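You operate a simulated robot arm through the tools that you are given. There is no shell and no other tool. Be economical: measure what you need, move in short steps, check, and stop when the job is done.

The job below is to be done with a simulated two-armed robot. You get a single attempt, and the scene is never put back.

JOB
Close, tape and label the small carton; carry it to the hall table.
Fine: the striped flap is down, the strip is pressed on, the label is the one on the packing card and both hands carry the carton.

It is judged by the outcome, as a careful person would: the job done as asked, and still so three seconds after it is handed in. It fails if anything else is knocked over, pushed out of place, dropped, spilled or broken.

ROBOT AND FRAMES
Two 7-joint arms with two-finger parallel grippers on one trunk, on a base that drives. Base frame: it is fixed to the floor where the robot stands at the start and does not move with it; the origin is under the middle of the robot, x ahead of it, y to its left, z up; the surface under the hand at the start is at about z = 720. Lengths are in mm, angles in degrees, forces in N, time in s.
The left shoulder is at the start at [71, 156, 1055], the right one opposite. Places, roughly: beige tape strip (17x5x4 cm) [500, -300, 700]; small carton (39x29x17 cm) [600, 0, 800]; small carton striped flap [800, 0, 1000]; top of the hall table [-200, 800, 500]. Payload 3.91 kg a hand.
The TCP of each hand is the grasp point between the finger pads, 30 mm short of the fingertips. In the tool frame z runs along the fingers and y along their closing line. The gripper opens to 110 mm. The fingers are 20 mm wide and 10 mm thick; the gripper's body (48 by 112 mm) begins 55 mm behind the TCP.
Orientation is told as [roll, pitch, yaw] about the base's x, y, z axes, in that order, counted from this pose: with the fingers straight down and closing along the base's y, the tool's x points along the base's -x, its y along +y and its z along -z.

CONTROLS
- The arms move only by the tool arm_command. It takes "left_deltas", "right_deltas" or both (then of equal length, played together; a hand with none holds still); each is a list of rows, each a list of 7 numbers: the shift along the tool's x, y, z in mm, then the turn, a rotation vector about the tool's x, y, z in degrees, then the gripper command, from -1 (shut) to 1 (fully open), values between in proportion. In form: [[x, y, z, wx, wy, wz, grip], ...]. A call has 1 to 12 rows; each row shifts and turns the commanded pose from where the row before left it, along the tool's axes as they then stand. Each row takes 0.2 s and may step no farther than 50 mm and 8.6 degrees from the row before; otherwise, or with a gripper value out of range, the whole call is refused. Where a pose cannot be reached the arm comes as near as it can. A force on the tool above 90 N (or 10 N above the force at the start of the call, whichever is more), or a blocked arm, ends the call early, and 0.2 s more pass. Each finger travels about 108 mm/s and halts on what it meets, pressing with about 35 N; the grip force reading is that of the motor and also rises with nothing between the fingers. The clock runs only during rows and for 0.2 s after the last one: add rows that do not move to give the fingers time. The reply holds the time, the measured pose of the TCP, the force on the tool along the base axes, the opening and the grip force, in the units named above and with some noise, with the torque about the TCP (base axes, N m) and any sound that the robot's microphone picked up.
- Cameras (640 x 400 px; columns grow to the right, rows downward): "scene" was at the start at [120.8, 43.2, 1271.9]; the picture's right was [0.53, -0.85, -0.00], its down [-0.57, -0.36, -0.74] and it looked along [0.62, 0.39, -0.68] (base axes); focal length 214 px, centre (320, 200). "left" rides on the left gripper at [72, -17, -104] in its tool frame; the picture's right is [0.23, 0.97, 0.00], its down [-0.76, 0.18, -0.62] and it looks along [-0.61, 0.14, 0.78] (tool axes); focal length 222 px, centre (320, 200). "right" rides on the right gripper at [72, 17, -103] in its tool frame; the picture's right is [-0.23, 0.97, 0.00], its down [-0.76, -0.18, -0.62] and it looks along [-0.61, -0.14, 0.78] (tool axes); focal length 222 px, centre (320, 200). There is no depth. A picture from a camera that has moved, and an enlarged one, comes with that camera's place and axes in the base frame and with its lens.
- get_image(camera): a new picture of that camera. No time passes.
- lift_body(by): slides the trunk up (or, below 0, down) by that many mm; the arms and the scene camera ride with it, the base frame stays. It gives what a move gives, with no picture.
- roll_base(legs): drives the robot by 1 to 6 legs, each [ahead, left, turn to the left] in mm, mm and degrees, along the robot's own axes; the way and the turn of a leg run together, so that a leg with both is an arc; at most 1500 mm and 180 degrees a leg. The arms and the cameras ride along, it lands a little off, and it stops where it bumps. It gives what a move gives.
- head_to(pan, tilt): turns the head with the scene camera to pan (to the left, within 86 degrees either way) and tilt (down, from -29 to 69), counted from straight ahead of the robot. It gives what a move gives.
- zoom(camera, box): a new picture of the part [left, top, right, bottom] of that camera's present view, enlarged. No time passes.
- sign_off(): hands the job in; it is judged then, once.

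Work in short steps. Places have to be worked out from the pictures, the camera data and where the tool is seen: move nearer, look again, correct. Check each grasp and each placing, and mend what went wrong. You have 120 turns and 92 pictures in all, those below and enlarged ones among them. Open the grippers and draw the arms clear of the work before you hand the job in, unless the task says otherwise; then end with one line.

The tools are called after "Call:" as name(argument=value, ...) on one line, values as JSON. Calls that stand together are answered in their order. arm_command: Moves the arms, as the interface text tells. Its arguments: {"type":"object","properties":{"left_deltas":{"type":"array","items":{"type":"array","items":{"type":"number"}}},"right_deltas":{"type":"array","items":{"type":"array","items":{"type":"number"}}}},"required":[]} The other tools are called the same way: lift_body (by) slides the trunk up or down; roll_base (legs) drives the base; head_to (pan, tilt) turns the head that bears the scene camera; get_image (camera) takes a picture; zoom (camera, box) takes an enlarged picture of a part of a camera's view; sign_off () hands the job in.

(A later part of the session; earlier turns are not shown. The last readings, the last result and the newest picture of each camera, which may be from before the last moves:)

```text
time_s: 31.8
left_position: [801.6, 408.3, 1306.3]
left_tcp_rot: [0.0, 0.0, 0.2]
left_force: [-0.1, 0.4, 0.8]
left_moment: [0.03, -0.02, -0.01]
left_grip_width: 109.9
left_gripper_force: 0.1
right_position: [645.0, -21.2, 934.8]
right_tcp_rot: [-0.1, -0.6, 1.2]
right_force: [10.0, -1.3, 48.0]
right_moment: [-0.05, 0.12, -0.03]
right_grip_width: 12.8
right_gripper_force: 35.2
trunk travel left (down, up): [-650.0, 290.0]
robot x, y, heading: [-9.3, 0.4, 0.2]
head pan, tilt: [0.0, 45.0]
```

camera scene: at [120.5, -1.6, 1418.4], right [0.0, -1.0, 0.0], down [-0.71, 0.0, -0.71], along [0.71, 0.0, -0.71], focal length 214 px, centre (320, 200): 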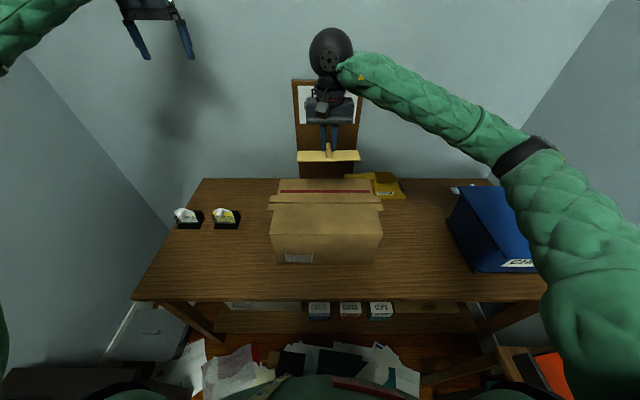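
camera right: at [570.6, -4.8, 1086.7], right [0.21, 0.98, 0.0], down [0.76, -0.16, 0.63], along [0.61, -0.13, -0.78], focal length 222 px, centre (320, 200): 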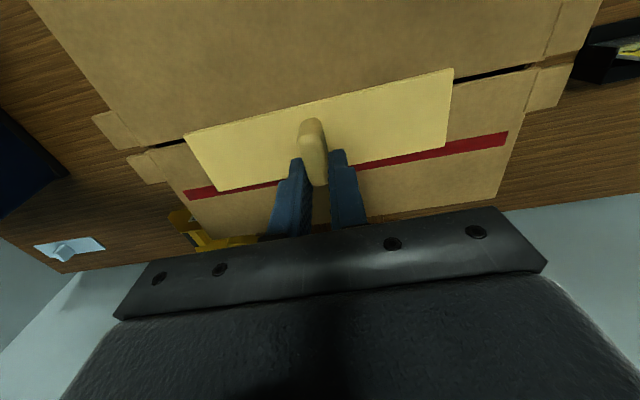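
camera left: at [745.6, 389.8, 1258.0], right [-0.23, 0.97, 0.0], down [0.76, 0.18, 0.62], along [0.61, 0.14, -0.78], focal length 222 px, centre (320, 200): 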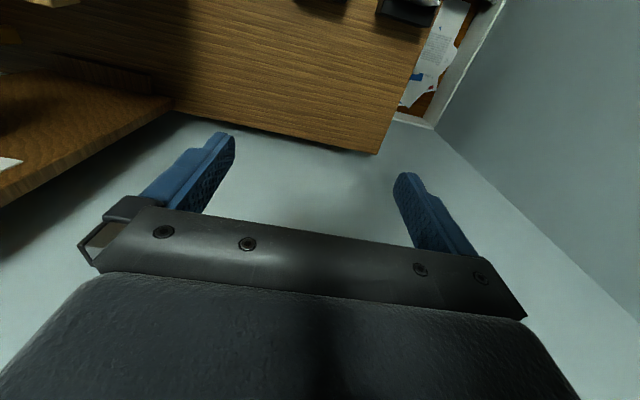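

Pressed with ~48 N. Hold briefly, open partially, retreat up, and look.

Call:
arm_command(right_deltas=[[0, 0, 0, 0, 0, 0, -1], [0, 0, -2, 0, 0, 0, -0.2], [0, 0, -3, 0, 0, 0, -0.2], [0, 0, -30, 0, 0, 0, -0.2], [0, 0, -40, 0, 0, 0, -0.2], [0, 0, 0, 0, 0, 0, -1]])

Call:
get_image(camera="right")

Call:
zoom(camera="scene", box=[240, 130, 420, 270])

```text
time_s: 33.2
left_position: [805.0, 408.5, 1304.1]
left_tcp_rot: [0.0, 0.1, 0.2]
left_force: [0.7, -0.1, 0.2]
left_moment: [0.02, -0.02, -0.01]
left_grip_width: 109.6
left_gripper_force: 0.0
right_position: [645.2, -20.3, 1008.0]
right_tcp_rot: [0.0, -0.2, 1.4]
right_force: [-0.8, -0.3, -0.1]
right_moment: [-0.03, 0.01, -0.01]
right_grip_width: 0.0
right_gripper_force: 34.9
trunk travel left (down, up): [-650.0, 290.0]
robot x, y, heading: [-15.3, -3.6, 0.0]
head pan, tilt: [0.0, 45.0]
```

```text
54 pictures are left
camera right: at [571.5, -4.3, 1109.8], right [0.21, 0.98, 0.0], down [0.76, -0.16, 0.63], along [0.61, -0.13, -0.78], focal length 222 px, centre (320, 200)
```

right: 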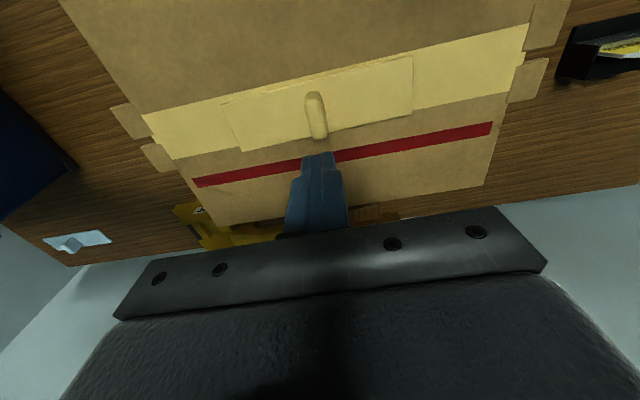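

```text
2.86 times, centred on (330, 200) of scene
camera zoom: at [120.9, -2.3, 1418.3], right [0.0, -1.0, 0.0], down [-0.71, 0.0, -0.71], along [0.71, 0.0, -0.71], focal length 613 px, centre (291, 200)
```

zoom: 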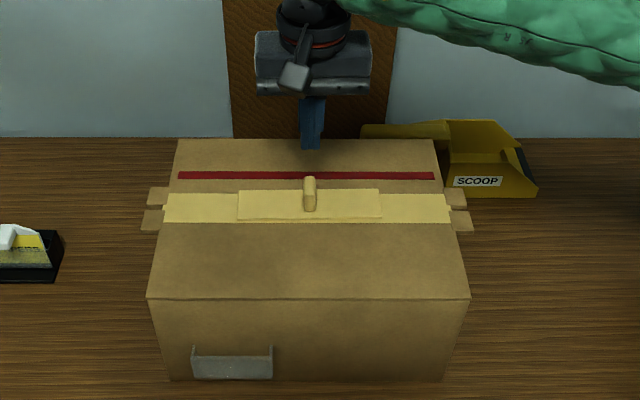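

The tape bonded along the seam. Now retract the right hand upward to the right, and bring the left hand above the FRAGILE label tray at about (670,535).

Call:
arm_command(left_deltas=[[18, 16, 38, 0, 0, 0, 0], [18, 16, 38, 0, 0, 0, 0], [18, 16, 38, 0, 0, 0, 0], [18, 16, 38, 0, 0, 0, 0], [18, 16, 38, 0, 0, 0, 0], [18, 16, 38, 0, 0, 0, 0], [18, 16, 38, 0, 0, 0, 0], [18, 16, 38, 0, 0, 0, 0]], right_deltas=[[0, 0, -45, 0, 0, 0, -1], [0, 0, -45, 0, 0, 0, -1], [0, 0, -45, 0, 0, 0, -1], [0, -40, 0, 0, 0, 0, -1], [0, -40, 0, 0, 0, 0, -1], [0, -40, 0, 0, 0, 0, -1], [0, -40, 0, 0, 0, 0, -1], [0, -40, 0, 0, 0, 0, -1]])

Call:
get_image(camera="left")

Call:
get_image(camera="scene")

```text
time_s: 35.0
left_position: [658.1, 535.8, 1000.9]
left_tcp_rot: [0.1, -0.1, 0.2]
left_force: [0.2, 1.1, 0.1]
left_moment: [0.03, 0.01, 0.01]
left_grip_width: 55.0
left_gripper_force: 0.0
right_position: [646.6, -223.2, 1141.7]
right_tcp_rot: [0.0, -0.2, 1.3]
right_force: [-0.7, 0.8, 0.0]
right_moment: [-0.01, -0.02, 0.02]
right_grip_width: 0.2
right_gripper_force: 35.4
trunk travel left (down, up): [-650.0, 290.0]
robot x, y, heading: [-9.3, -3.7, 0.0]
head pan, tilt: [0.0, 45.0]
```

```text
52 pictures are left
camera left: at [586.2, 517.4, 1105.5], right [-0.23, 0.97, 0.0], down [0.76, 0.18, 0.62], along [0.61, 0.14, -0.78], focal length 222 px, centre (320, 200)
```

left: 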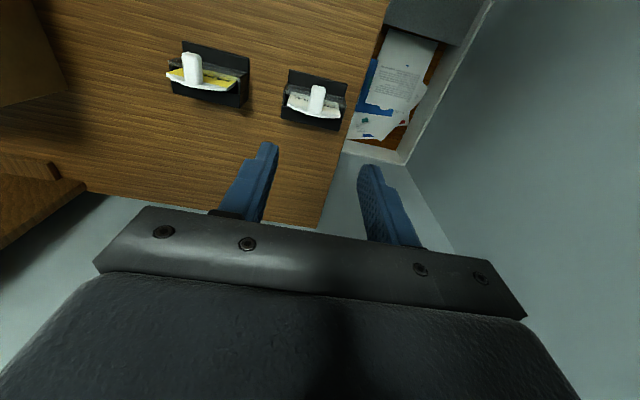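

```text
51 pictures are left
camera scene: at [119.1, -2.2, 1418.7], right [0.0, -1.0, 0.0], down [-0.71, 0.0, -0.71], along [0.71, 0.0, -0.71], focal length 214 px, centre (320, 200)
```

scene: 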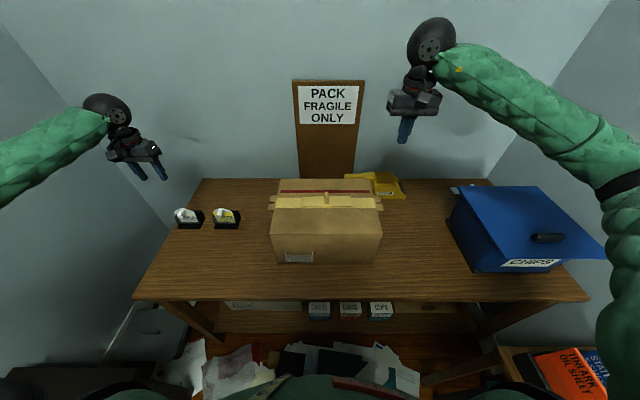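

Blue box is where it was. Zoom at the FRAGILE tray from the left wrist.

Call:
zoom(camera="left", box=[270, 60, 366, 120])

Call:
zoom(camera="scene", box=[165, 195, 245, 245])

```text
6.67 times, centred on (318, 90) of left
camera zoom: at [586.2, 517.4, 1105.5], right [-0.23, 0.97, 0.0], down [0.76, 0.18, 0.62], along [0.61, 0.14, -0.78], focal length 1481 px, centre (333, 933)
```

zoom: 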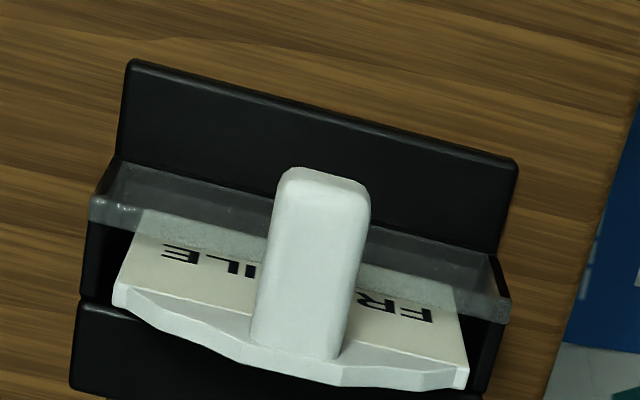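

```text
8.00 times, centred on (205, 220) of scene
camera zoom: at [119.1, -2.2, 1418.7], right [0.0, -1.0, 0.0], down [-0.71, 0.0, -0.71], along [0.71, 0.0, -0.71], focal length 1716 px, centre (1240, 40)
```

zoom: 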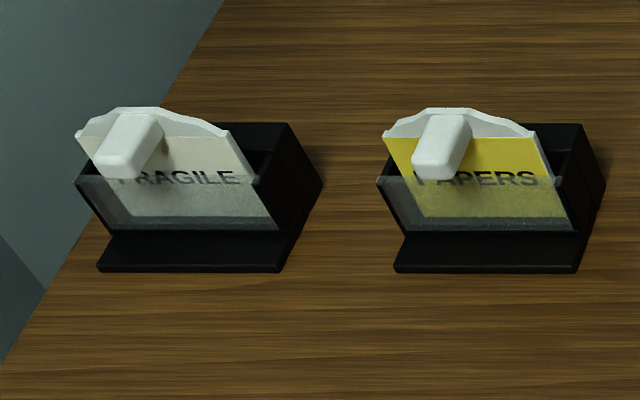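

The knob protrudes toward the robot: around (650–679, 530, ~803), with the tray's clear front rising to z≈778. Descend above it to z≈860 and check.

Call:
arm_command(left_deltas=[[-2, -5, 45, 0, 0, 0, 0], [0, 0, 45, 0, 0, 0, 0], [0, 0, 45, 0, 0, 0, 0], [0, 0, 0, 0, 0, 0, 0]])

Call:
get_image(camera="left")

Call:
zoom(camera="scene", box=[135, 150, 255, 245])

```text
time_s: 36.0
left_position: [660.8, 531.9, 865.9]
left_tcp_rot: [-0.1, 0.0, 0.2]
left_force: [0.3, -0.6, -0.3]
left_moment: [0.0, 0.01, -0.01]
left_grip_width: 55.0
left_gripper_force: 0.1
right_position: [647.1, -222.2, 1140.0]
right_tcp_rot: [0.0, -0.4, 1.4]
right_force: [-0.4, -0.2, -0.5]
right_moment: [0.01, 0.0, 0.02]
right_grip_width: 0.0
right_gripper_force: 34.7
trunk travel left (down, up): [-650.0, 290.0]
robot x, y, heading: [-12.4, -1.6, 0.1]
head pan, tilt: [0.0, 45.0]
```

```text
48 pictures are left
camera left: at [589.1, 513.3, 970.5], right [-0.23, 0.97, 0.0], down [0.76, 0.18, 0.62], along [0.61, 0.14, -0.78], focal length 222 px, centre (320, 200)
```

left: 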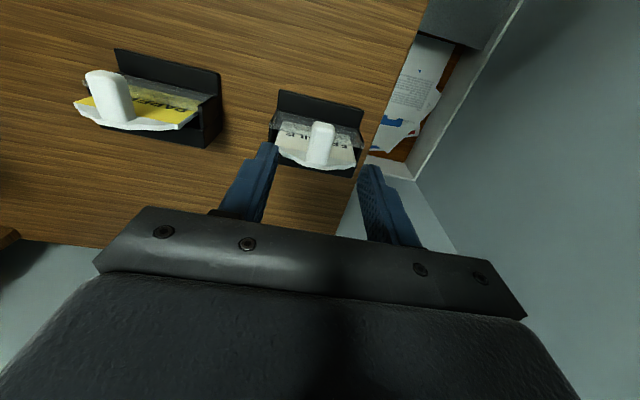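

```text
4.21 times, centred on (195, 198) of scene
camera zoom: at [119.9, -2.5, 1418.5], right [0.0, -1.0, 0.0], down [-0.71, 0.0, -0.71], along [0.71, 0.0, -0.71], focal length 903 px, centre (846, 210)
```

zoom: 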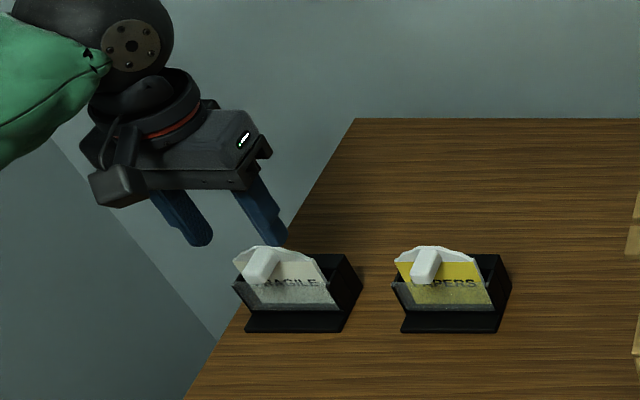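

Knob seen at (664,530). Descend to z≈814 and close.

Call:
arm_command(left_deltas=[[-2, -1, 30, 0, 0, 0, 0], [0, 0, 21, 0, 0, 0, 0], [0, 0, 0, 0, 0, 0, -1], [0, 0, 0, 0, 0, 0, -1], [0, 0, 0, 0, 0, 0, -1]])

Call:
get_image(camera="left")

```text
time_s: 37.2
left_position: [663.5, 530.4, 814.5]
left_tcp_rot: [-0.1, 0.2, 0.2]
left_force: [0.1, 0.4, 0.2]
left_moment: [0.0, 0.03, -0.03]
left_grip_width: 17.3
left_gripper_force: 34.6
right_position: [649.1, -222.3, 1142.1]
right_tcp_rot: [0.1, -0.3, 1.3]
right_force: [-0.1, -0.2, 0.1]
right_moment: [-0.02, 0.01, 0.0]
right_grip_width: 0.0
right_gripper_force: 34.9
trunk travel left (down, up): [-650.0, 290.0]
robot x, y, heading: [-6.9, -0.3, 0.3]
head pan, tilt: [0.0, 45.0]
```

```text
46 pictures are left
camera left: at [591.3, 511.6, 918.4], right [-0.23, 0.97, 0.0], down [0.76, 0.18, 0.62], along [0.61, 0.14, -0.78], focal length 222 px, centre (320, 200)
```

left: 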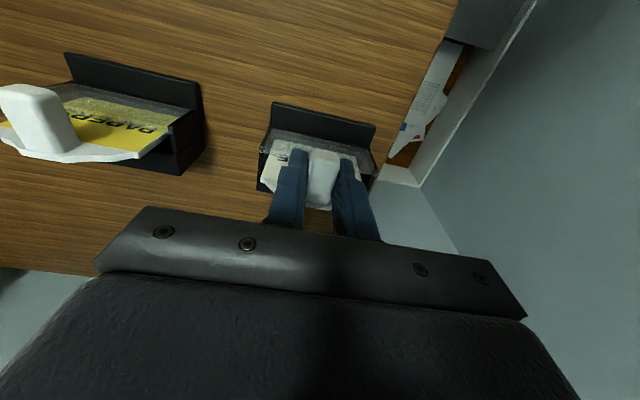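

Knob gripped (17 mm). Lift straight up slowly, watching forces.

Call:
arm_command(left_deltas=[[0, 0, -10, 0, 0, 0, -1], [0, 0, -15, 0, 0, 0, -1], [0, 0, -20, 0, 0, 0, -1], [0, 0, -30, 0, 0, 0, -1], [0, 0, -40, 0, 0, 0, -1], [0, 0, -40, 0, 0, 0, -1], [0, 0, -30, 0, 0, 0, -1]])

Call:
get_image(camera="left")

Call:
zoom(camera="scene", box=[115, 120, 255, 235])

```text
time_s: 38.8
left_position: [663.8, 530.1, 999.6]
left_tcp_rot: [0.0, 0.1, 0.1]
left_force: [-0.2, 0.2, -0.6]
left_moment: [-0.01, 0.0, 0.0]
left_grip_width: 17.2
left_gripper_force: 35.2
right_position: [647.9, -221.8, 1142.6]
right_tcp_rot: [0.0, -0.2, 1.3]
right_force: [-0.2, 0.4, 0.0]
right_moment: [-0.02, 0.0, 0.03]
right_grip_width: 0.0
right_gripper_force: 34.8
trunk travel left (down, up): [-650.0, 290.0]
robot x, y, heading: [-8.6, -4.9, 0.1]
head pan, tilt: [0.0, 45.0]
```

```text
45 pictures are left
camera left: at [592.2, 511.4, 1104.9], right [-0.23, 0.97, 0.0], down [0.76, 0.18, 0.62], along [0.6, 0.14, -0.78], focal length 222 px, centre (320, 200)
```

left: 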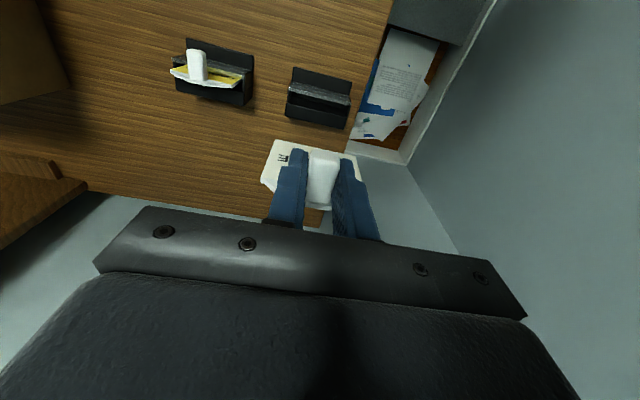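

```text
3.48 times, centred on (185, 178) of scene
camera zoom: at [120.3, -2.3, 1418.3], right [0.0, -1.0, 0.0], down [-0.71, 0.0, -0.71], along [0.71, 0.0, -0.71], focal length 746 px, centre (790, 278)
```

zoom: 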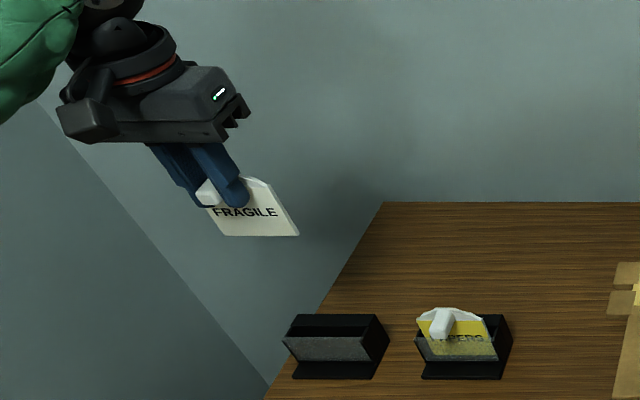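

The FRAGILE label is out and the tray undisturbed. The label bottom is ~80 mm below and ~16 mm ahead of the TCP. I carry it to in front of the carton's pouch (y≈65), staying in front at x≈479 and above.

Call:
arm_command(left_deltas=[[46, -15, -10, 0, 0, 0, -1], [46, -15, -10, 0, 0, 0, -1], [46, -15, -10, 0, 0, 0, -1], [46, -15, -10, 0, 0, 0, -1], [15, -45, 0, 0, 0, 0, -1], [0, -45, 0, 0, 0, 0, -1], [0, -45, 0, 0, 0, 0, -1], [0, -45, 0, 0, 0, 0, -1], [0, -45, 0, 0, 0, 0, -1], [0, -45, 0, 0, 0, 0, -1], [0, -45, 0, 0, 0, 0, -1], [0, -45, 0, 0, 0, 0, -1]])

Call:
get_image(camera="scene")

Call:
get_image(camera="left")

```text
time_s: 41.4
left_position: [466.1, 108.4, 1038.5]
left_tcp_rot: [0.2, 0.1, 0.2]
left_force: [0.6, -0.9, -0.8]
left_moment: [-0.01, 0.03, 0.0]
left_grip_width: 17.1
left_gripper_force: 34.9
right_position: [649.7, -222.8, 1140.9]
right_tcp_rot: [0.0, -0.2, 1.3]
right_force: [0.2, 0.1, -0.3]
right_moment: [0.01, 0.02, 0.0]
right_grip_width: 0.3
right_gripper_force: 34.7
trunk travel left (down, up): [-650.0, 290.0]
robot x, y, heading: [-11.0, -0.1, 0.4]
head pan, tilt: [0.0, 45.0]
```

```text
43 pictures are left
camera scene: at [121.3, -3.9, 1418.3], right [0.0, -1.0, 0.0], down [-0.71, 0.0, -0.71], along [0.71, 0.0, -0.71], focal length 214 px, centre (320, 200)
```

scene: 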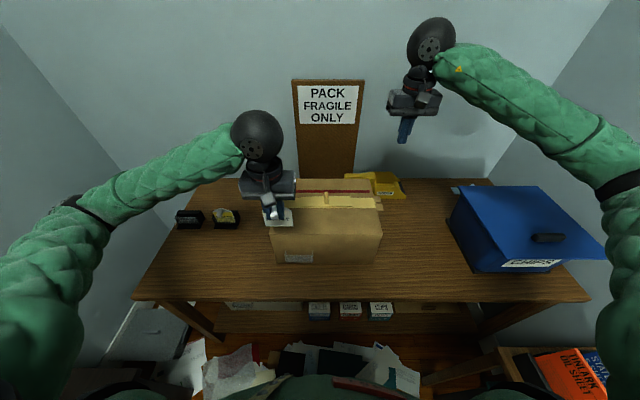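

```text
42 pictures are left
camera left: at [394.1, 89.3, 1143.8], right [-0.23, 0.97, 0.0], down [0.76, 0.18, 0.62], along [0.61, 0.15, -0.78], focal length 222 px, centre (320, 200)
```

left: 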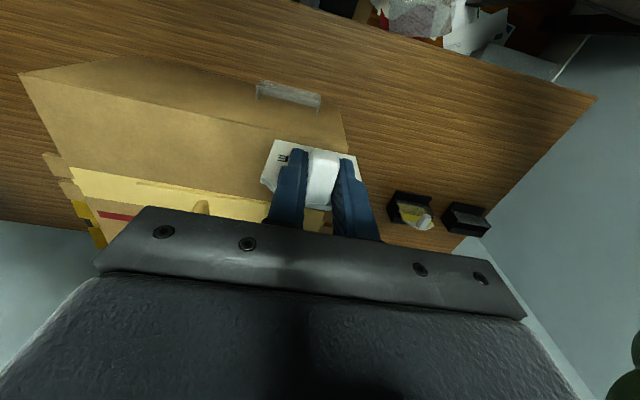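

Zoom on the pouch from the left wrist.

Call:
zoom(camera="left", box=[225, 60, 385, 160])

```text
4.00 times, centred on (305, 110) of left
camera zoom: at [394.1, 89.3, 1143.8], right [-0.23, 0.97, 0.0], down [0.76, 0.18, 0.62], along [0.61, 0.15, -0.78], focal length 888 px, centre (380, 560)
```

zoom: 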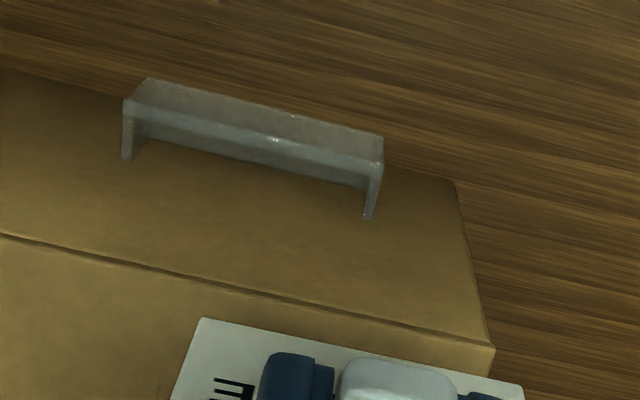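

Pouch opening: y 22–112, between the panel x≈485 and carton face x≈502, top z≈800. Target label plane x≈495, TCP (479.5, 67). Move there with the label bottom still above the pouch.

Call:
arm_command(left_deltas=[[0, -21, 10, 0, 0, 0, -1], [0, -21, 10, 0, 0, 0, -1], [-5, 0, 40, 0, 0, 0, -1], [-8, 0, 40, 0, 0, 0, -1], [0, 0, 15, 0, 0, 0, -1], [0, 0, 0, 0, 0, 0, -1]])

Call:
get_image(camera="left")

Call:
zoom(camera="scene", box=[250, 180, 370, 270])

```text
time_s: 42.8
left_position: [477.4, 66.9, 923.5]
left_tcp_rot: [0.0, 0.1, 0.2]
left_force: [0.5, 1.0, 0.5]
left_moment: [0.01, 0.04, -0.02]
left_grip_width: 17.4
left_gripper_force: 34.9
right_position: [648.0, -222.8, 1141.4]
right_tcp_rot: [0.0, -0.2, 1.3]
right_force: [-0.2, -0.6, 0.6]
right_moment: [-0.02, 0.0, 0.0]
right_grip_width: 0.0
right_gripper_force: 35.2
trunk travel left (down, up): [-650.0, 290.0]
robot x, y, heading: [-10.9, -3.2, 0.3]
head pan, tilt: [0.0, 45.0]
```

```text
40 pictures are left
camera left: at [406.5, 47.9, 1028.3], right [-0.23, 0.97, 0.0], down [0.76, 0.18, 0.62], along [0.61, 0.14, -0.78], focal length 222 px, centre (320, 200)
```

left: 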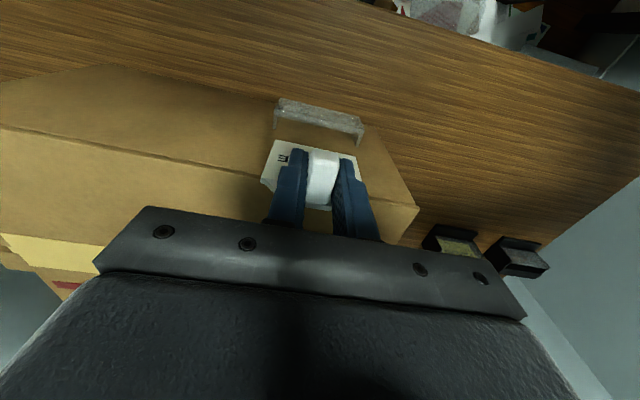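

```text
4.44 times, centred on (310, 225) of scene
camera zoom: at [120.7, -2.6, 1418.3], right [0.0, -1.0, 0.0], down [-0.71, 0.0, -0.71], along [0.71, 0.0, -0.71], focal length 953 px, centre (364, 89)
```

zoom: 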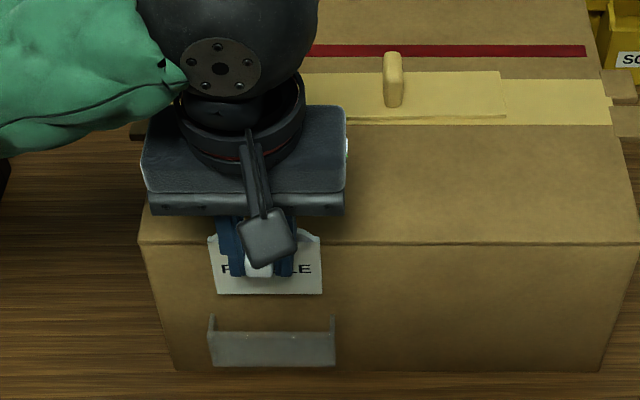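

Label x≈495 is in the slot, label centre y≈64 vs pouch 67. Shift 3 mm and lower into the pouch, watching force.

Call:
arm_command(left_deltas=[[0, 3, 20, 0, 0, 0, -1], [0, 0, 20, 0, 0, 0, -1], [0, 0, 15, 0, 0, 0, -1], [0, 0, 10, 0, 0, 0, -1], [0, 0, 8, 0, 0, 0, -1], [0, 0, 0, 0, 0, 0, -1]])

Call:
zoom(camera="scene", box=[250, 190, 370, 280])

Call:
zoom(camera="left", box=[240, 60, 400, 220])

```text
time_s: 44.2
left_position: [479.1, 70.4, 852.4]
left_tcp_rot: [0.0, -0.2, 0.1]
left_force: [-1.2, 1.2, 25.3]
left_moment: [-0.01, -0.31, -0.02]
left_grip_width: 17.1
left_gripper_force: 35.1
right_position: [647.2, -221.9, 1142.7]
right_tcp_rot: [0.1, -0.3, 1.4]
right_force: [-0.3, -0.7, 0.3]
right_moment: [0.03, 0.01, 0.03]
right_grip_width: 0.1
right_gripper_force: 34.7
trunk travel left (down, up): [-650.0, 290.0]
robot x, y, heading: [-10.1, -2.6, 0.1]
head pan, tilt: [0.0, 45.0]
```

```text
4.44 times, centred on (310, 235) of scene
camera zoom: at [119.2, -2.4, 1419.0], right [0.0, -1.0, 0.0], down [-0.71, 0.0, -0.71], along [0.71, 0.0, -0.71], focal length 953 px, centre (364, 44)
```

zoom: 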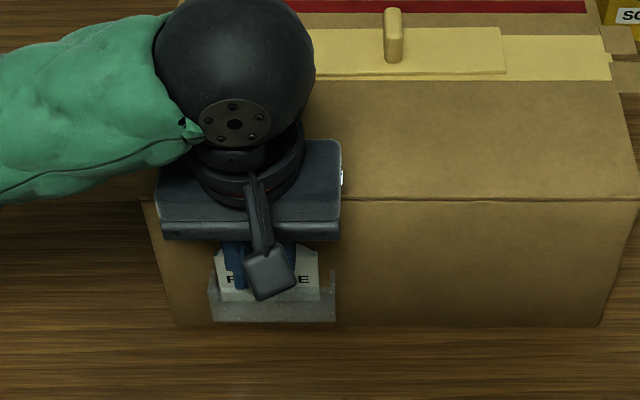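

```text
2.50 times, centred on (320, 140) of left
camera zoom: at [406.3, 52.2, 957.0], right [-0.23, 0.97, 0.0], down [0.76, 0.18, 0.62], along [0.61, 0.14, -0.78], focal length 555 px, centre (320, 350)
```

zoom: 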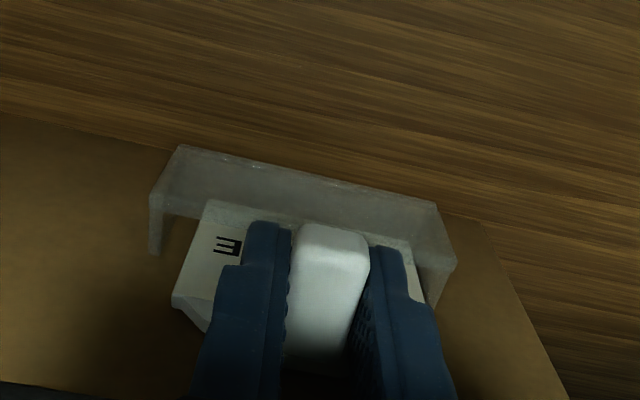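

25 N upward, centred on the label's bottom edge: it appears seated on the pouch floor. Open slightly, rise, and look.

Call:
arm_command(left_deltas=[[0, 0, -1, 0, 0, 0, -0.5], [0, 0, 0, 0, 0, 0, -0.5], [0, 0, -25, 0, 0, 0, -0.5], [0, 0, -45, 0, 0, 0, -0.5], [0, 0, -45, 0, 0, 0, -0.5], [0, 0, -45, 0, 0, 0, -0.5]])

Call:
zoom(camera="scene", box=[250, 190, 370, 280])

Call:
zoom(camera="left", box=[240, 40, 400, 200])

```text
time_s: 45.6
left_position: [477.7, 68.8, 1012.8]
left_tcp_rot: [0.1, 0.1, 0.2]
left_force: [-0.9, 0.3, 0.6]
left_moment: [0.01, -0.01, 0.03]
left_grip_width: 27.8
left_gripper_force: 0.1
right_position: [647.1, -223.2, 1142.2]
right_tcp_rot: [0.0, -0.3, 1.4]
right_force: [0.2, -0.4, -0.6]
right_moment: [0.02, -0.01, -0.02]
right_grip_width: 0.0
right_gripper_force: 35.0
trunk travel left (down, up): [-650.0, 290.0]
robot x, y, heading: [-12.1, 0.2, 0.2]
head pan, tilt: [0.0, 45.0]
```

```text
4.44 times, centred on (310, 235) of scene
camera zoom: at [120.0, -2.9, 1418.3], right [0.0, -1.0, 0.0], down [-0.71, 0.0, -0.71], along [0.71, 0.0, -0.71], focal length 953 px, centre (364, 44)
```

zoom: 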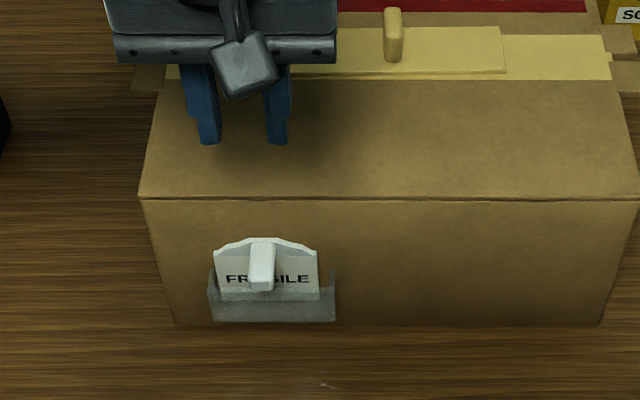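

```text
2.50 times, centred on (320, 120) of left
camera zoom: at [405.8, 50.8, 1117.5], right [-0.23, 0.97, 0.0], down [0.76, 0.18, 0.62], along [0.6, 0.14, -0.78], focal length 555 px, centre (320, 400)
```

zoom: 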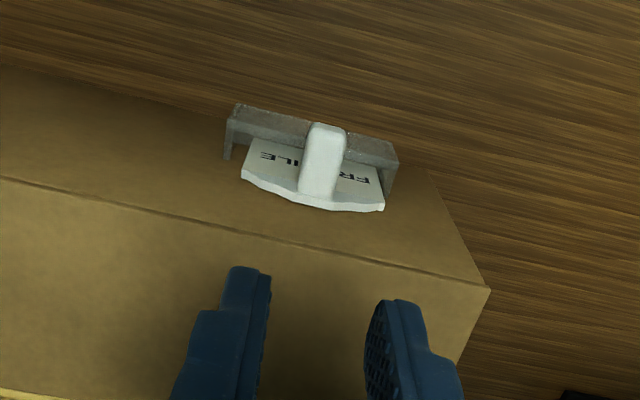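

The FRAGILE label is seated. Now inspect the carton's side handle: move the left hand to the left side, then turn it by −90° so its camera looks at the left face.

Call:
arm_command(left_deltas=[[0, 0, -40, 0, 0, 0, -0.5], [-30, 34, 0, 0, 0, 0, -0.5], [-30, 34, 0, 0, 0, 0, -0.5], [-30, 34, 0, 0, 0, 0, -0.5], [-30, 34, 0, 0, 0, 0, -0.5], [-30, 34, 0, 0, 0, 0, -0.5], [-30, 34, 0, 0, 0, 0, -0.5]])

Call:
arm_command(left_deltas=[[0, 0, 14, 0, 0, 8.2, 0], [0, 0, 14, 0, 0, 8.2, 0], [0, 0, 14, 0, 0, 8.2, 0], [0, 0, 14, 0, 0, 8.2, 0], [0, 0, 14, 0, 0, 8.2, 0], [0, 0, 14, 0, 0, 8.2, 0], [0, 0, 14, 0, 0, 8.2, 0], [0, 0, 14, 0, 0, 8.2, 0], [0, 0, 14, 0, 0, 8.2, 0], [0, 0, 14, 0, 0, 8.2, 0], [0, 0, 0, 0, 0, 8, 0]])

Call:
get_image(camera="left")

```text
time_s: 47.2
left_position: [659.0, 275.4, 1052.0]
left_tcp_rot: [0.0, 0.1, 0.1]
left_force: [-0.8, -0.1, 0.1]
left_moment: [0.0, 0.01, -0.02]
left_grip_width: 27.5
left_gripper_force: 0.0
right_position: [647.8, -220.8, 1141.6]
right_tcp_rot: [-0.1, -0.2, 1.3]
right_force: [-0.2, -0.2, 0.3]
right_moment: [0.0, 0.0, 0.02]
right_grip_width: 0.0
right_gripper_force: 35.4
trunk travel left (down, up): [-650.0, 290.0]
robot x, y, heading: [-11.3, -1.0, 0.1]
head pan, tilt: [0.0, 45.0]
```

```text
time_s: 49.6
left_position: [658.1, 275.0, 910.4]
left_tcp_rot: [-0.1, 0.0, -90.1]
left_force: [-0.1, 0.0, 1.4]
left_moment: [0.0, 0.01, -0.01]
left_grip_width: 55.2
left_gripper_force: 0.0
right_position: [648.2, -223.1, 1141.4]
right_tcp_rot: [0.1, -0.2, 1.3]
right_force: [0.3, 0.3, 0.2]
right_moment: [0.0, 0.02, -0.01]
right_grip_width: 0.2
right_gripper_force: 35.2
trunk travel left (down, up): [-650.0, 290.0]
robot x, y, heading: [-9.3, -1.0, -0.0]
head pan, tilt: [0.0, 45.0]
```

```text
34 pictures are left
camera left: at [641.9, 346.6, 1016.1], right [0.97, 0.23, 0.0], down [0.18, -0.76, 0.62], along [0.14, -0.61, -0.78], focal length 222 px, centre (320, 200)
```

left: 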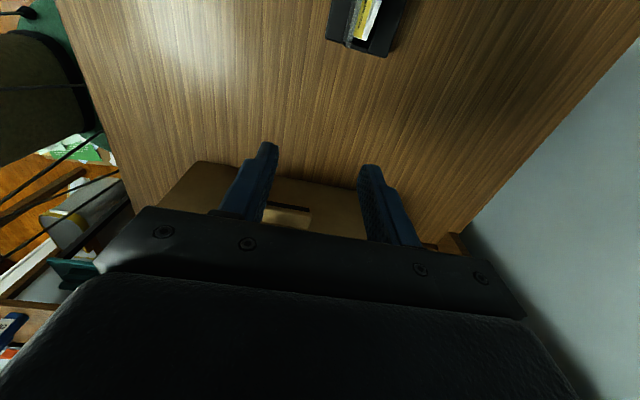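

The handle is partly visible between the fingers. Draw back 60 mm and tilt the hand 40° so that it faces the handle.

Call:
arm_command(left_deltas=[[45, 0, 0, 0, 0, 0, 0], [15, 0, 0, 0, -8, 0, 0], [0, 0, 0, 0, -8, 0, 0], [0, 0, 0, 0, -8, 0, 0], [0, 0, 0, 0, -8, 0, 0], [0, 0, 0, 0, -8, 0, 0]])

Call:
get_image(camera="left")

```text
time_s: 51.0
left_position: [659.1, 335.3, 912.5]
left_tcp_rot: [-0.1, -40.0, -89.8]
left_force: [0.8, 0.8, -0.5]
left_moment: [0.0, -0.02, -0.01]
left_grip_width: 55.0
left_gripper_force: 0.0
right_position: [648.0, -220.6, 1140.9]
right_tcp_rot: [-0.1, -0.4, 1.2]
right_force: [0.8, -0.1, -0.5]
right_moment: [-0.03, -0.01, 0.03]
right_grip_width: 0.0
right_gripper_force: 34.9
trunk travel left (down, up): [-650.0, 290.0]
robot x, y, heading: [-10.8, -0.9, 0.2]
head pan, tilt: [0.0, 45.0]
```

```text
33 pictures are left
camera left: at [641.7, 456.6, 945.8], right [0.97, 0.18, -0.15], down [0.18, -0.18, 0.97], along [0.14, -0.97, -0.21], focal length 222 px, centre (320, 200)
```

left: 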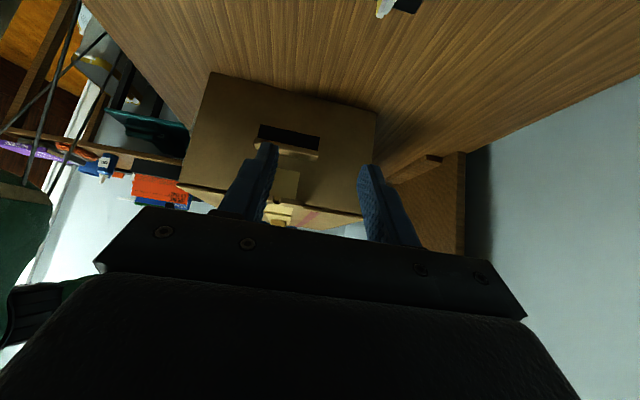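

Zoom on the handle (image is upside-down: its down is world-up).

Call:
zoom(camera="left", box=[170, 60, 390, 240])

```text
2.22 times, centred on (280, 150) of left
camera zoom: at [641.7, 456.6, 945.8], right [0.97, 0.18, -0.15], down [0.18, -0.18, 0.97], along [0.14, -0.97, -0.21], focal length 494 px, centre (409, 311)
```

zoom: 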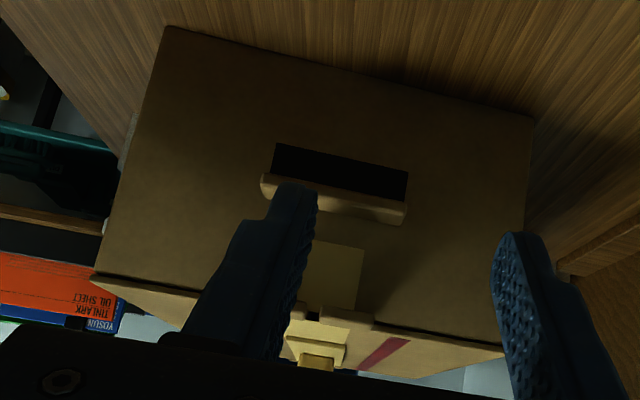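

The handle is a horizontal lip (x≈583–672, z≈816) above a hand-hole on each side. I'll pinch the lips with fingers pointing inward and ~30° down. First raise the trunk 100 mm for elbow clearance.

Call:
lift_body(by=100)

Call:
arm_command(left_deltas=[[0, 0, 0, 0, 8, 0, 0], [0, 0, 0, 0, 8, 0, 0], [0, 0, 0, 0, 8, 0, 0], [0, 0, 0, 0, 8, 0, 0], [0, 0, 0, 0, 8, 0, 0], [0, 0, 0, 0, 0, -8.2, 0], [0, 0, 0, 0, 0, -8.2, 0], [0, 0, 0, 0, 0, -8.2, 0], [0, 0, 0, 0, 0, -8.2, 0], [0, 0, 0, 0, 0, -8.2, 0], [0, 0, 0, 0, 0, -8.2, 0], [0, 0, 0, 0, 0, -8.2, 0]], right_deltas=[[0, 0, 0, 0, 0, 1.3, 0], [2, -12, 10, 0, 0, 0, 0], [2, -12, 10, 0, 0, 0, 0], [2, -12, 10, 0, 0, 0, 0], [2, -12, 10, 0, 0, 0, 0], [2, -12, 10, 0, 0, 0, 0], [2, -12, 10, 0, 0, 0, 0], [2, -12, 10, 0, 0, 0, 0], [2, -12, 10, 0, 0, 0, 0], [2, -12, 10, 0, 0, 0, 0], [2, -12, 10, 0, 0, 0, 0], [0, 0, 0, 0, 0, 0, 0]])

Call:
arm_command(left_deltas=[[0, 0, 0, 0, 0, -8.2, 0], [0, 0, 0, 0, 0, -8.2, 0], [0, 0, 0, 0, 0, -8.2, 0], [0, 0, 0, 0, 0, -8, 0], [0, 0, 0, 8.57, 0, 0, 0], [0, 0, 0, 8.57, 0, 0, 0], [0, 0, 0, 8.57, 0, 0, 0], [0, 0, 0, 8.57, 0, 0, 0], [0, 0, 0, 8.57, 0, 0, 0], [0, 0, 0, 8.57, 0, 0, 0], [0, 0, 0, 8.57, 0, 0, 0]], right_deltas=[[0, 0, 0, 0, 0, 0, 0], [0, 0, 0, 0, 0, 0, 0], [0, 0, 0, 0, 0, 0, 0], [0, 0, 0, 0, 0, 0, 0], [0, 0, 0, -8.57, 0, 0, 0], [0, 0, 0, -8.57, 0, 0, 0], [0, 0, 0, -8.57, 0, 0, 0], [0, 0, 0, -8.57, 0, 0, 0], [0, 0, 0, -8.57, 0, 0, 0], [0, 0, 0, -8.57, 0, 0, 0], [0, 0, 0, -8.57, 0, 0, 0]])

Call:
get_image(camera="scene")

```text
time_s: 52.4
left_position: [659.4, 336.4, 1011.4]
left_tcp_rot: [-0.2, -40.0, -89.7]
left_force: [0.6, 0.4, 0.2]
left_moment: [-0.02, 0.02, -0.01]
left_grip_width: 54.9
left_gripper_force: 0.1
right_position: [648.5, -221.6, 1242.1]
right_tcp_rot: [0.0, -0.2, 1.3]
right_force: [-0.3, 0.5, -0.3]
right_moment: [0.0, 0.01, -0.02]
right_grip_width: 0.0
right_gripper_force: 35.2
trunk travel left (down, up): [-750.0, 190.0]
robot x, y, heading: [-10.9, -3.6, 0.1]
head pan, tilt: [0.0, 45.0]
```

```text
time_s: 55.0
left_position: [658.8, 335.4, 1011.2]
left_tcp_rot: [-0.1, 0.2, -32.4]
left_force: [-0.6, -0.9, 0.4]
left_moment: [-0.03, 0.03, 0.0]
left_grip_width: 54.9
left_gripper_force: 0.1
right_position: [627.4, -342.0, 1140.9]
right_tcp_rot: [0.0, -0.3, 0.1]
right_force: [-0.2, -0.5, -0.9]
right_moment: [0.0, -0.01, -0.02]
right_grip_width: 55.0
right_gripper_force: 0.1
trunk travel left (down, up): [-750.0, 190.0]
robot x, y, heading: [-14.1, -3.8, 0.3]
head pan, tilt: [0.0, 45.0]
```

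```text
time_s: 57.4
left_position: [658.7, 336.0, 1011.6]
left_tcp_rot: [-60.2, 0.1, 0.2]
left_force: [0.3, 0.0, 0.3]
left_moment: [0.02, -0.01, 0.0]
left_grip_width: 55.0
left_gripper_force: 0.2
right_position: [628.1, -342.3, 1142.2]
right_tcp_rot: [60.1, -0.3, 0.0]
right_force: [0.4, 0.7, 0.1]
right_moment: [0.04, -0.01, 0.01]
right_grip_width: 54.9
right_gripper_force: 0.0
trunk travel left (down, up): [-750.0, 190.0]
robot x, y, heading: [-13.5, -2.7, 0.1]
head pan, tilt: [0.0, 45.0]
```

```text
31 pictures are left
camera scene: at [120.7, -2.5, 1518.5], right [0.0, -1.0, 0.0], down [-0.71, 0.0, -0.71], along [0.71, 0.0, -0.71], focal length 214 px, centre (320, 200)
```

scene: 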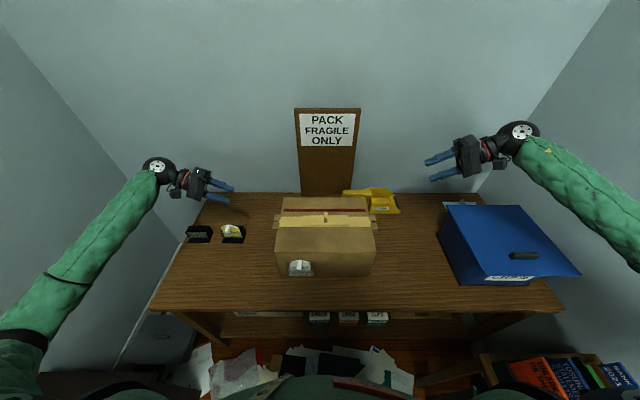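

Both hands are correctly oriented. Move both most of the way toward pre-grasp poses, then check the right forearm's clearance to the blue box.

Call:
arm_command(left_deltas=[[3.9, 10.5, 20.3, 0, 0, 0, 0], [3.9, 10.5, 20.3, 0, 0, 0, 0], [3.9, 10.5, 20.3, 0, 0, 0, 0], [3.9, 10.5, 20.3, 0, 0, 0, 0], [3.9, 10.5, 20.3, 0, 0, 0, 0]], right_deltas=[[0, -26.7, 25, 0, 0, 0, 0], [0, -26.7, 25, 0, 0, 0, 0], [0, -26.7, 25, 0, 0, 0, 0], [0, -26.7, 25, 0, 0, 0, 0], [0, -26.7, 25, 0, 0, 0, 0]])

Call:
head_to(pan=-35, tilt=45)

Call:
get_image(camera="scene")

```text
time_s: 58.6
left_position: [639.8, 273.1, 916.2]
left_tcp_rot: [-60.0, 0.0, 0.2]
left_force: [0.8, -0.3, -0.2]
left_moment: [0.02, 0.0, 0.0]
left_grip_width: 55.0
left_gripper_force: 0.1
right_position: [629.8, -301.4, 963.6]
right_tcp_rot: [59.9, -0.2, 0.0]
right_force: [-1.6, 0.0, -0.2]
right_moment: [0.01, 0.01, -0.03]
right_grip_width: 55.1
right_gripper_force: 0.1
trunk travel left (down, up): [-750.0, 190.0]
robot x, y, heading: [-12.1, -4.0, 0.2]
head pan, tilt: [0.0, 45.0]
```

```text
time_s: 59.6
left_position: [638.7, 273.8, 916.5]
left_tcp_rot: [-60.0, 0.1, 0.2]
left_force: [0.7, 0.1, 0.2]
left_moment: [-0.02, 0.02, 0.01]
left_grip_width: 55.0
left_gripper_force: 0.1
right_position: [628.8, -301.0, 963.8]
right_tcp_rot: [60.0, -0.2, 0.0]
right_force: [0.5, -0.3, 0.9]
right_moment: [0.0, 0.01, 0.01]
right_grip_width: 54.8
right_gripper_force: 0.0
trunk travel left (down, up): [-750.0, 190.0]
robot x, y, heading: [-10.1, -3.4, 0.2]
head pan, tilt: [-35.0, 45.0]
```

```text
30 pictures are left
camera scene: at [105.8, -48.9, 1518.4], right [-0.57, -0.82, 0.0], down [-0.58, 0.4, -0.71], along [0.58, -0.4, -0.71], focal length 214 px, centre (320, 200)
```

scene: 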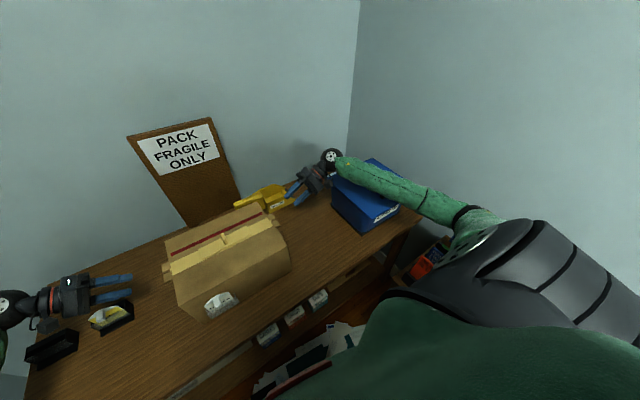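

The forearm would come close to the blue box's lid on further descent. Backing the base 90 mm and shifting 40 mm left straightens the arm and lifts the elbow; hands are clear for that.

Call:
roll_base(legs=[[-90, 40, 0]])

```text
time_s: 60.7
left_position: [548.0, 313.2, 917.3]
left_tcp_rot: [-60.0, 0.1, 0.1]
left_force: [0.3, 0.8, -0.6]
left_moment: [-0.01, 0.01, -0.01]
left_grip_width: 55.2
left_gripper_force: 0.0
right_position: [537.7, -261.3, 964.6]
right_tcp_rot: [59.9, -0.2, 0.0]
right_force: [-0.4, -0.4, -0.1]
right_moment: [0.0, 0.01, -0.01]
right_grip_width: 54.8
right_gripper_force: 0.1
trunk travel left (down, up): [-750.0, 190.0]
robot x, y, heading: [-102.3, 36.2, 0.2]
head pan, tilt: [-35.0, 45.0]
```

Now move both to pre-grasp poses 60 mm from the lips, then view with both wrist cameras.

Call:
arm_command(left_deltas=[[-20, 3.5, 24, 0, 0, 0, 0], [-20, 3.5, 24, 0, 0, 0, 0], [-20, 3.5, 24, 0, 0, 0, 0], [-20, 3.5, 24, 0, 0, 0, 0], [0, 0, 0, 0, 0, 0, 0]], right_deltas=[[-22.5, -25.2, 10.2, 0, 0, 0, 0], [-22.5, -25.2, 10.2, 0, 0, 0, 0], [-22.5, -25.2, 10.2, 0, 0, 0, 0], [-22.5, -25.2, 10.2, 0, 0, 0, 0], [0, 0, 0, 0, 0, 0, 0]])

Call:
get_image(camera="left")

Call:
get_image(camera="right")

Call:
get_image(camera="scene")

```text
time_s: 61.9
left_position: [628.3, 238.1, 858.2]
left_tcp_rot: [-60.0, 0.0, 0.1]
left_force: [0.7, 0.9, -0.2]
left_moment: [0.0, 0.02, -0.01]
left_grip_width: 55.0
left_gripper_force: 0.1
right_position: [626.5, -276.2, 858.3]
right_tcp_rot: [60.0, -0.4, -0.1]
right_force: [0.8, 0.2, -0.3]
right_moment: [0.01, -0.03, 0.03]
right_grip_width: 54.8
right_gripper_force: 0.0
trunk travel left (down, up): [-750.0, 190.0]
robot x, y, heading: [-102.1, 37.0, 0.3]
head pan, tilt: [-35.0, 45.0]
```

```text
29 pictures are left
camera left: at [555.1, 317.9, 925.5], right [-0.23, 0.49, -0.84], down [0.76, 0.63, 0.16], along [0.61, -0.61, -0.51], focal length 222 px, centre (320, 200)
```

left: 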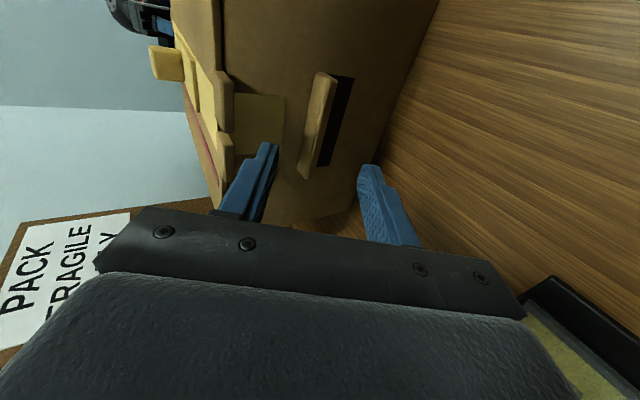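

```text
28 pictures are left
camera right: at [554.7, -355.7, 924.3], right [0.22, 0.49, 0.84], down [0.76, -0.63, 0.16], along [0.61, 0.61, -0.51], focal length 222 px, centre (320, 200)
```

right: 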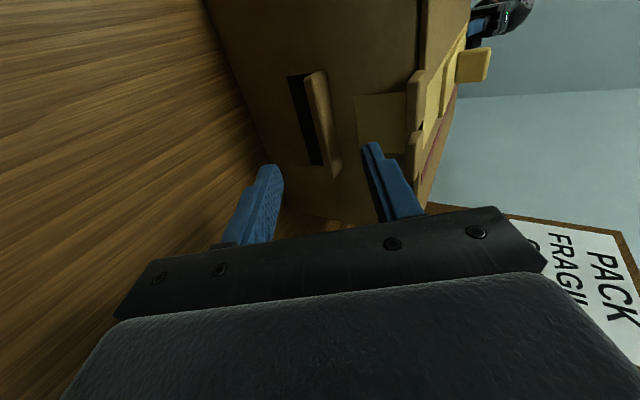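

```text
27 pictures are left
camera scene: at [12.9, -7.6, 1518.9], right [-0.57, -0.82, 0.0], down [-0.58, 0.4, -0.71], along [0.58, -0.41, -0.71], focal length 214 px, centre (320, 200)
```

scene: 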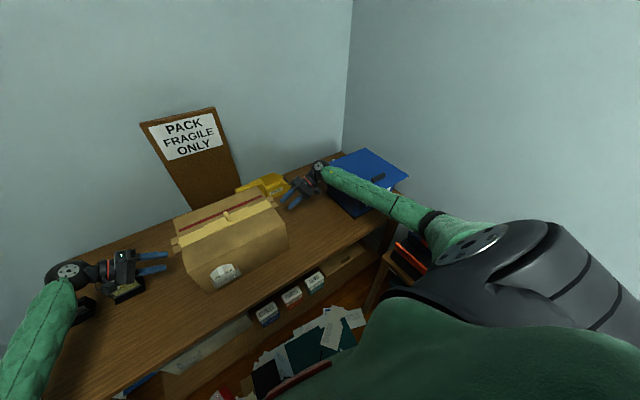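

Zoom on the left handle to gauge how far the lip protrudes.

Call:
zoom(camera="left", box=[200, 50, 400, 210])

```text
2.50 times, centred on (300, 130) of left
camera zoom: at [555.1, 317.9, 925.5], right [-0.23, 0.49, -0.84], down [0.76, 0.63, 0.16], along [0.61, -0.61, -0.51], focal length 555 px, centre (370, 375)
```

zoom: 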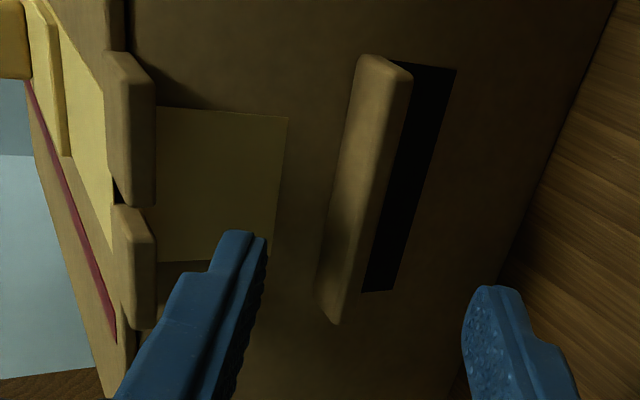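

Lip: z≈814–826, protruding ~15–20 mm, starting at face y≈150 (left) and ≈−188 (right). I reduce the inclination to 18°, narrow the fingers to 40 mm and advance to 15 mm short.

Call:
arm_command(left_deltas=[[0, 0, 0, 6, 0, 0, -0.27], [0, 0, 0, 6, 0, 0, -0.27], [0, 6.3, 20, 0, 0, 0, -0.27], [0, 6.3, 19.4, 0, 0, 0, -0.27], [0, 0, 0, 0, 0, 0, -0.27]], right_deltas=[[0, 0, 0, -6, 0, 0, -0.27], [0, 0, 0, -6, 0, 0, -0.27], [-1.5, -6.3, 20, 0, 0, 0, -0.27], [0, -6.3, 19.4, 0, 0, 0, -0.27], [0, 0, 0, 0, 0, 0, -0.27]])

Call:
zoom(camera="left", box=[200, 50, 440, 260])

Call:
zoom(camera="right", box=[200, 50, 440, 260])

```text
time_s: 63.1
left_position: [626.2, 225.2, 839.8]
left_tcp_rot: [-72.6, -0.6, 1.4]
left_force: [-0.4, -0.6, 0.3]
left_moment: [0.03, -0.01, 0.0]
left_grip_width: 40.1
left_gripper_force: 0.0
right_position: [638.4, -222.3, 841.2]
right_tcp_rot: [71.8, 2.3, 0.0]
right_force: [-0.7, -0.6, -0.1]
right_moment: [-0.01, -0.01, 0.02]
right_grip_width: 40.3
right_gripper_force: 0.0
trunk travel left (down, up): [-750.0, 190.0]
robot x, y, heading: [-95.6, 37.6, 1.7]
head pan, tilt: [-35.0, 45.0]
```

```text
1.90 times, centred on (320, 155) of left
camera zoom: at [551.5, 316.6, 886.7], right [-0.22, 0.29, -0.93], down [0.74, 0.67, 0.03], along [0.63, -0.69, -0.36], focal length 423 px, centre (320, 286)
```

zoom: 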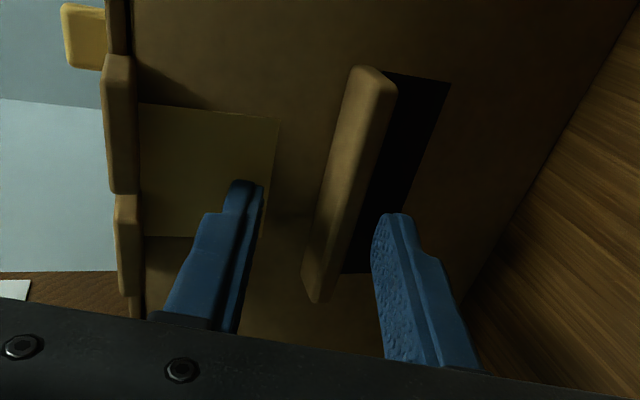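

```text
1.90 times, centred on (320, 155) of right
camera zoom: at [567.5, -313.9, 892.5], right [0.26, 0.3, 0.92], down [0.76, -0.65, -0.01], along [0.59, 0.7, -0.4], focal length 423 px, centre (320, 286)
```

zoom: 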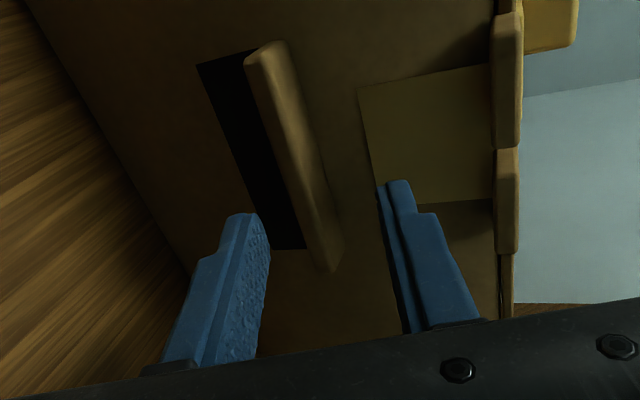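

The base got rotated 1.7° again, so the right forearm touches something. Look at the blue box area.

Call:
zoom(camera="scene", box=[260, 130, 460, 255])

```text
3.20 times, centred on (360, 192) of scene
camera zoom: at [14.5, 96.4, 1528.3], right [-0.55, -0.83, 0.05], down [-0.59, 0.34, -0.74], along [0.59, -0.44, -0.68], focal length 686 px, centre (192, 224)
```

zoom: 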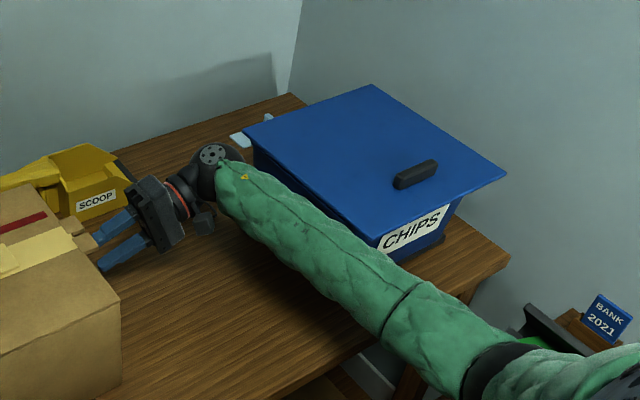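

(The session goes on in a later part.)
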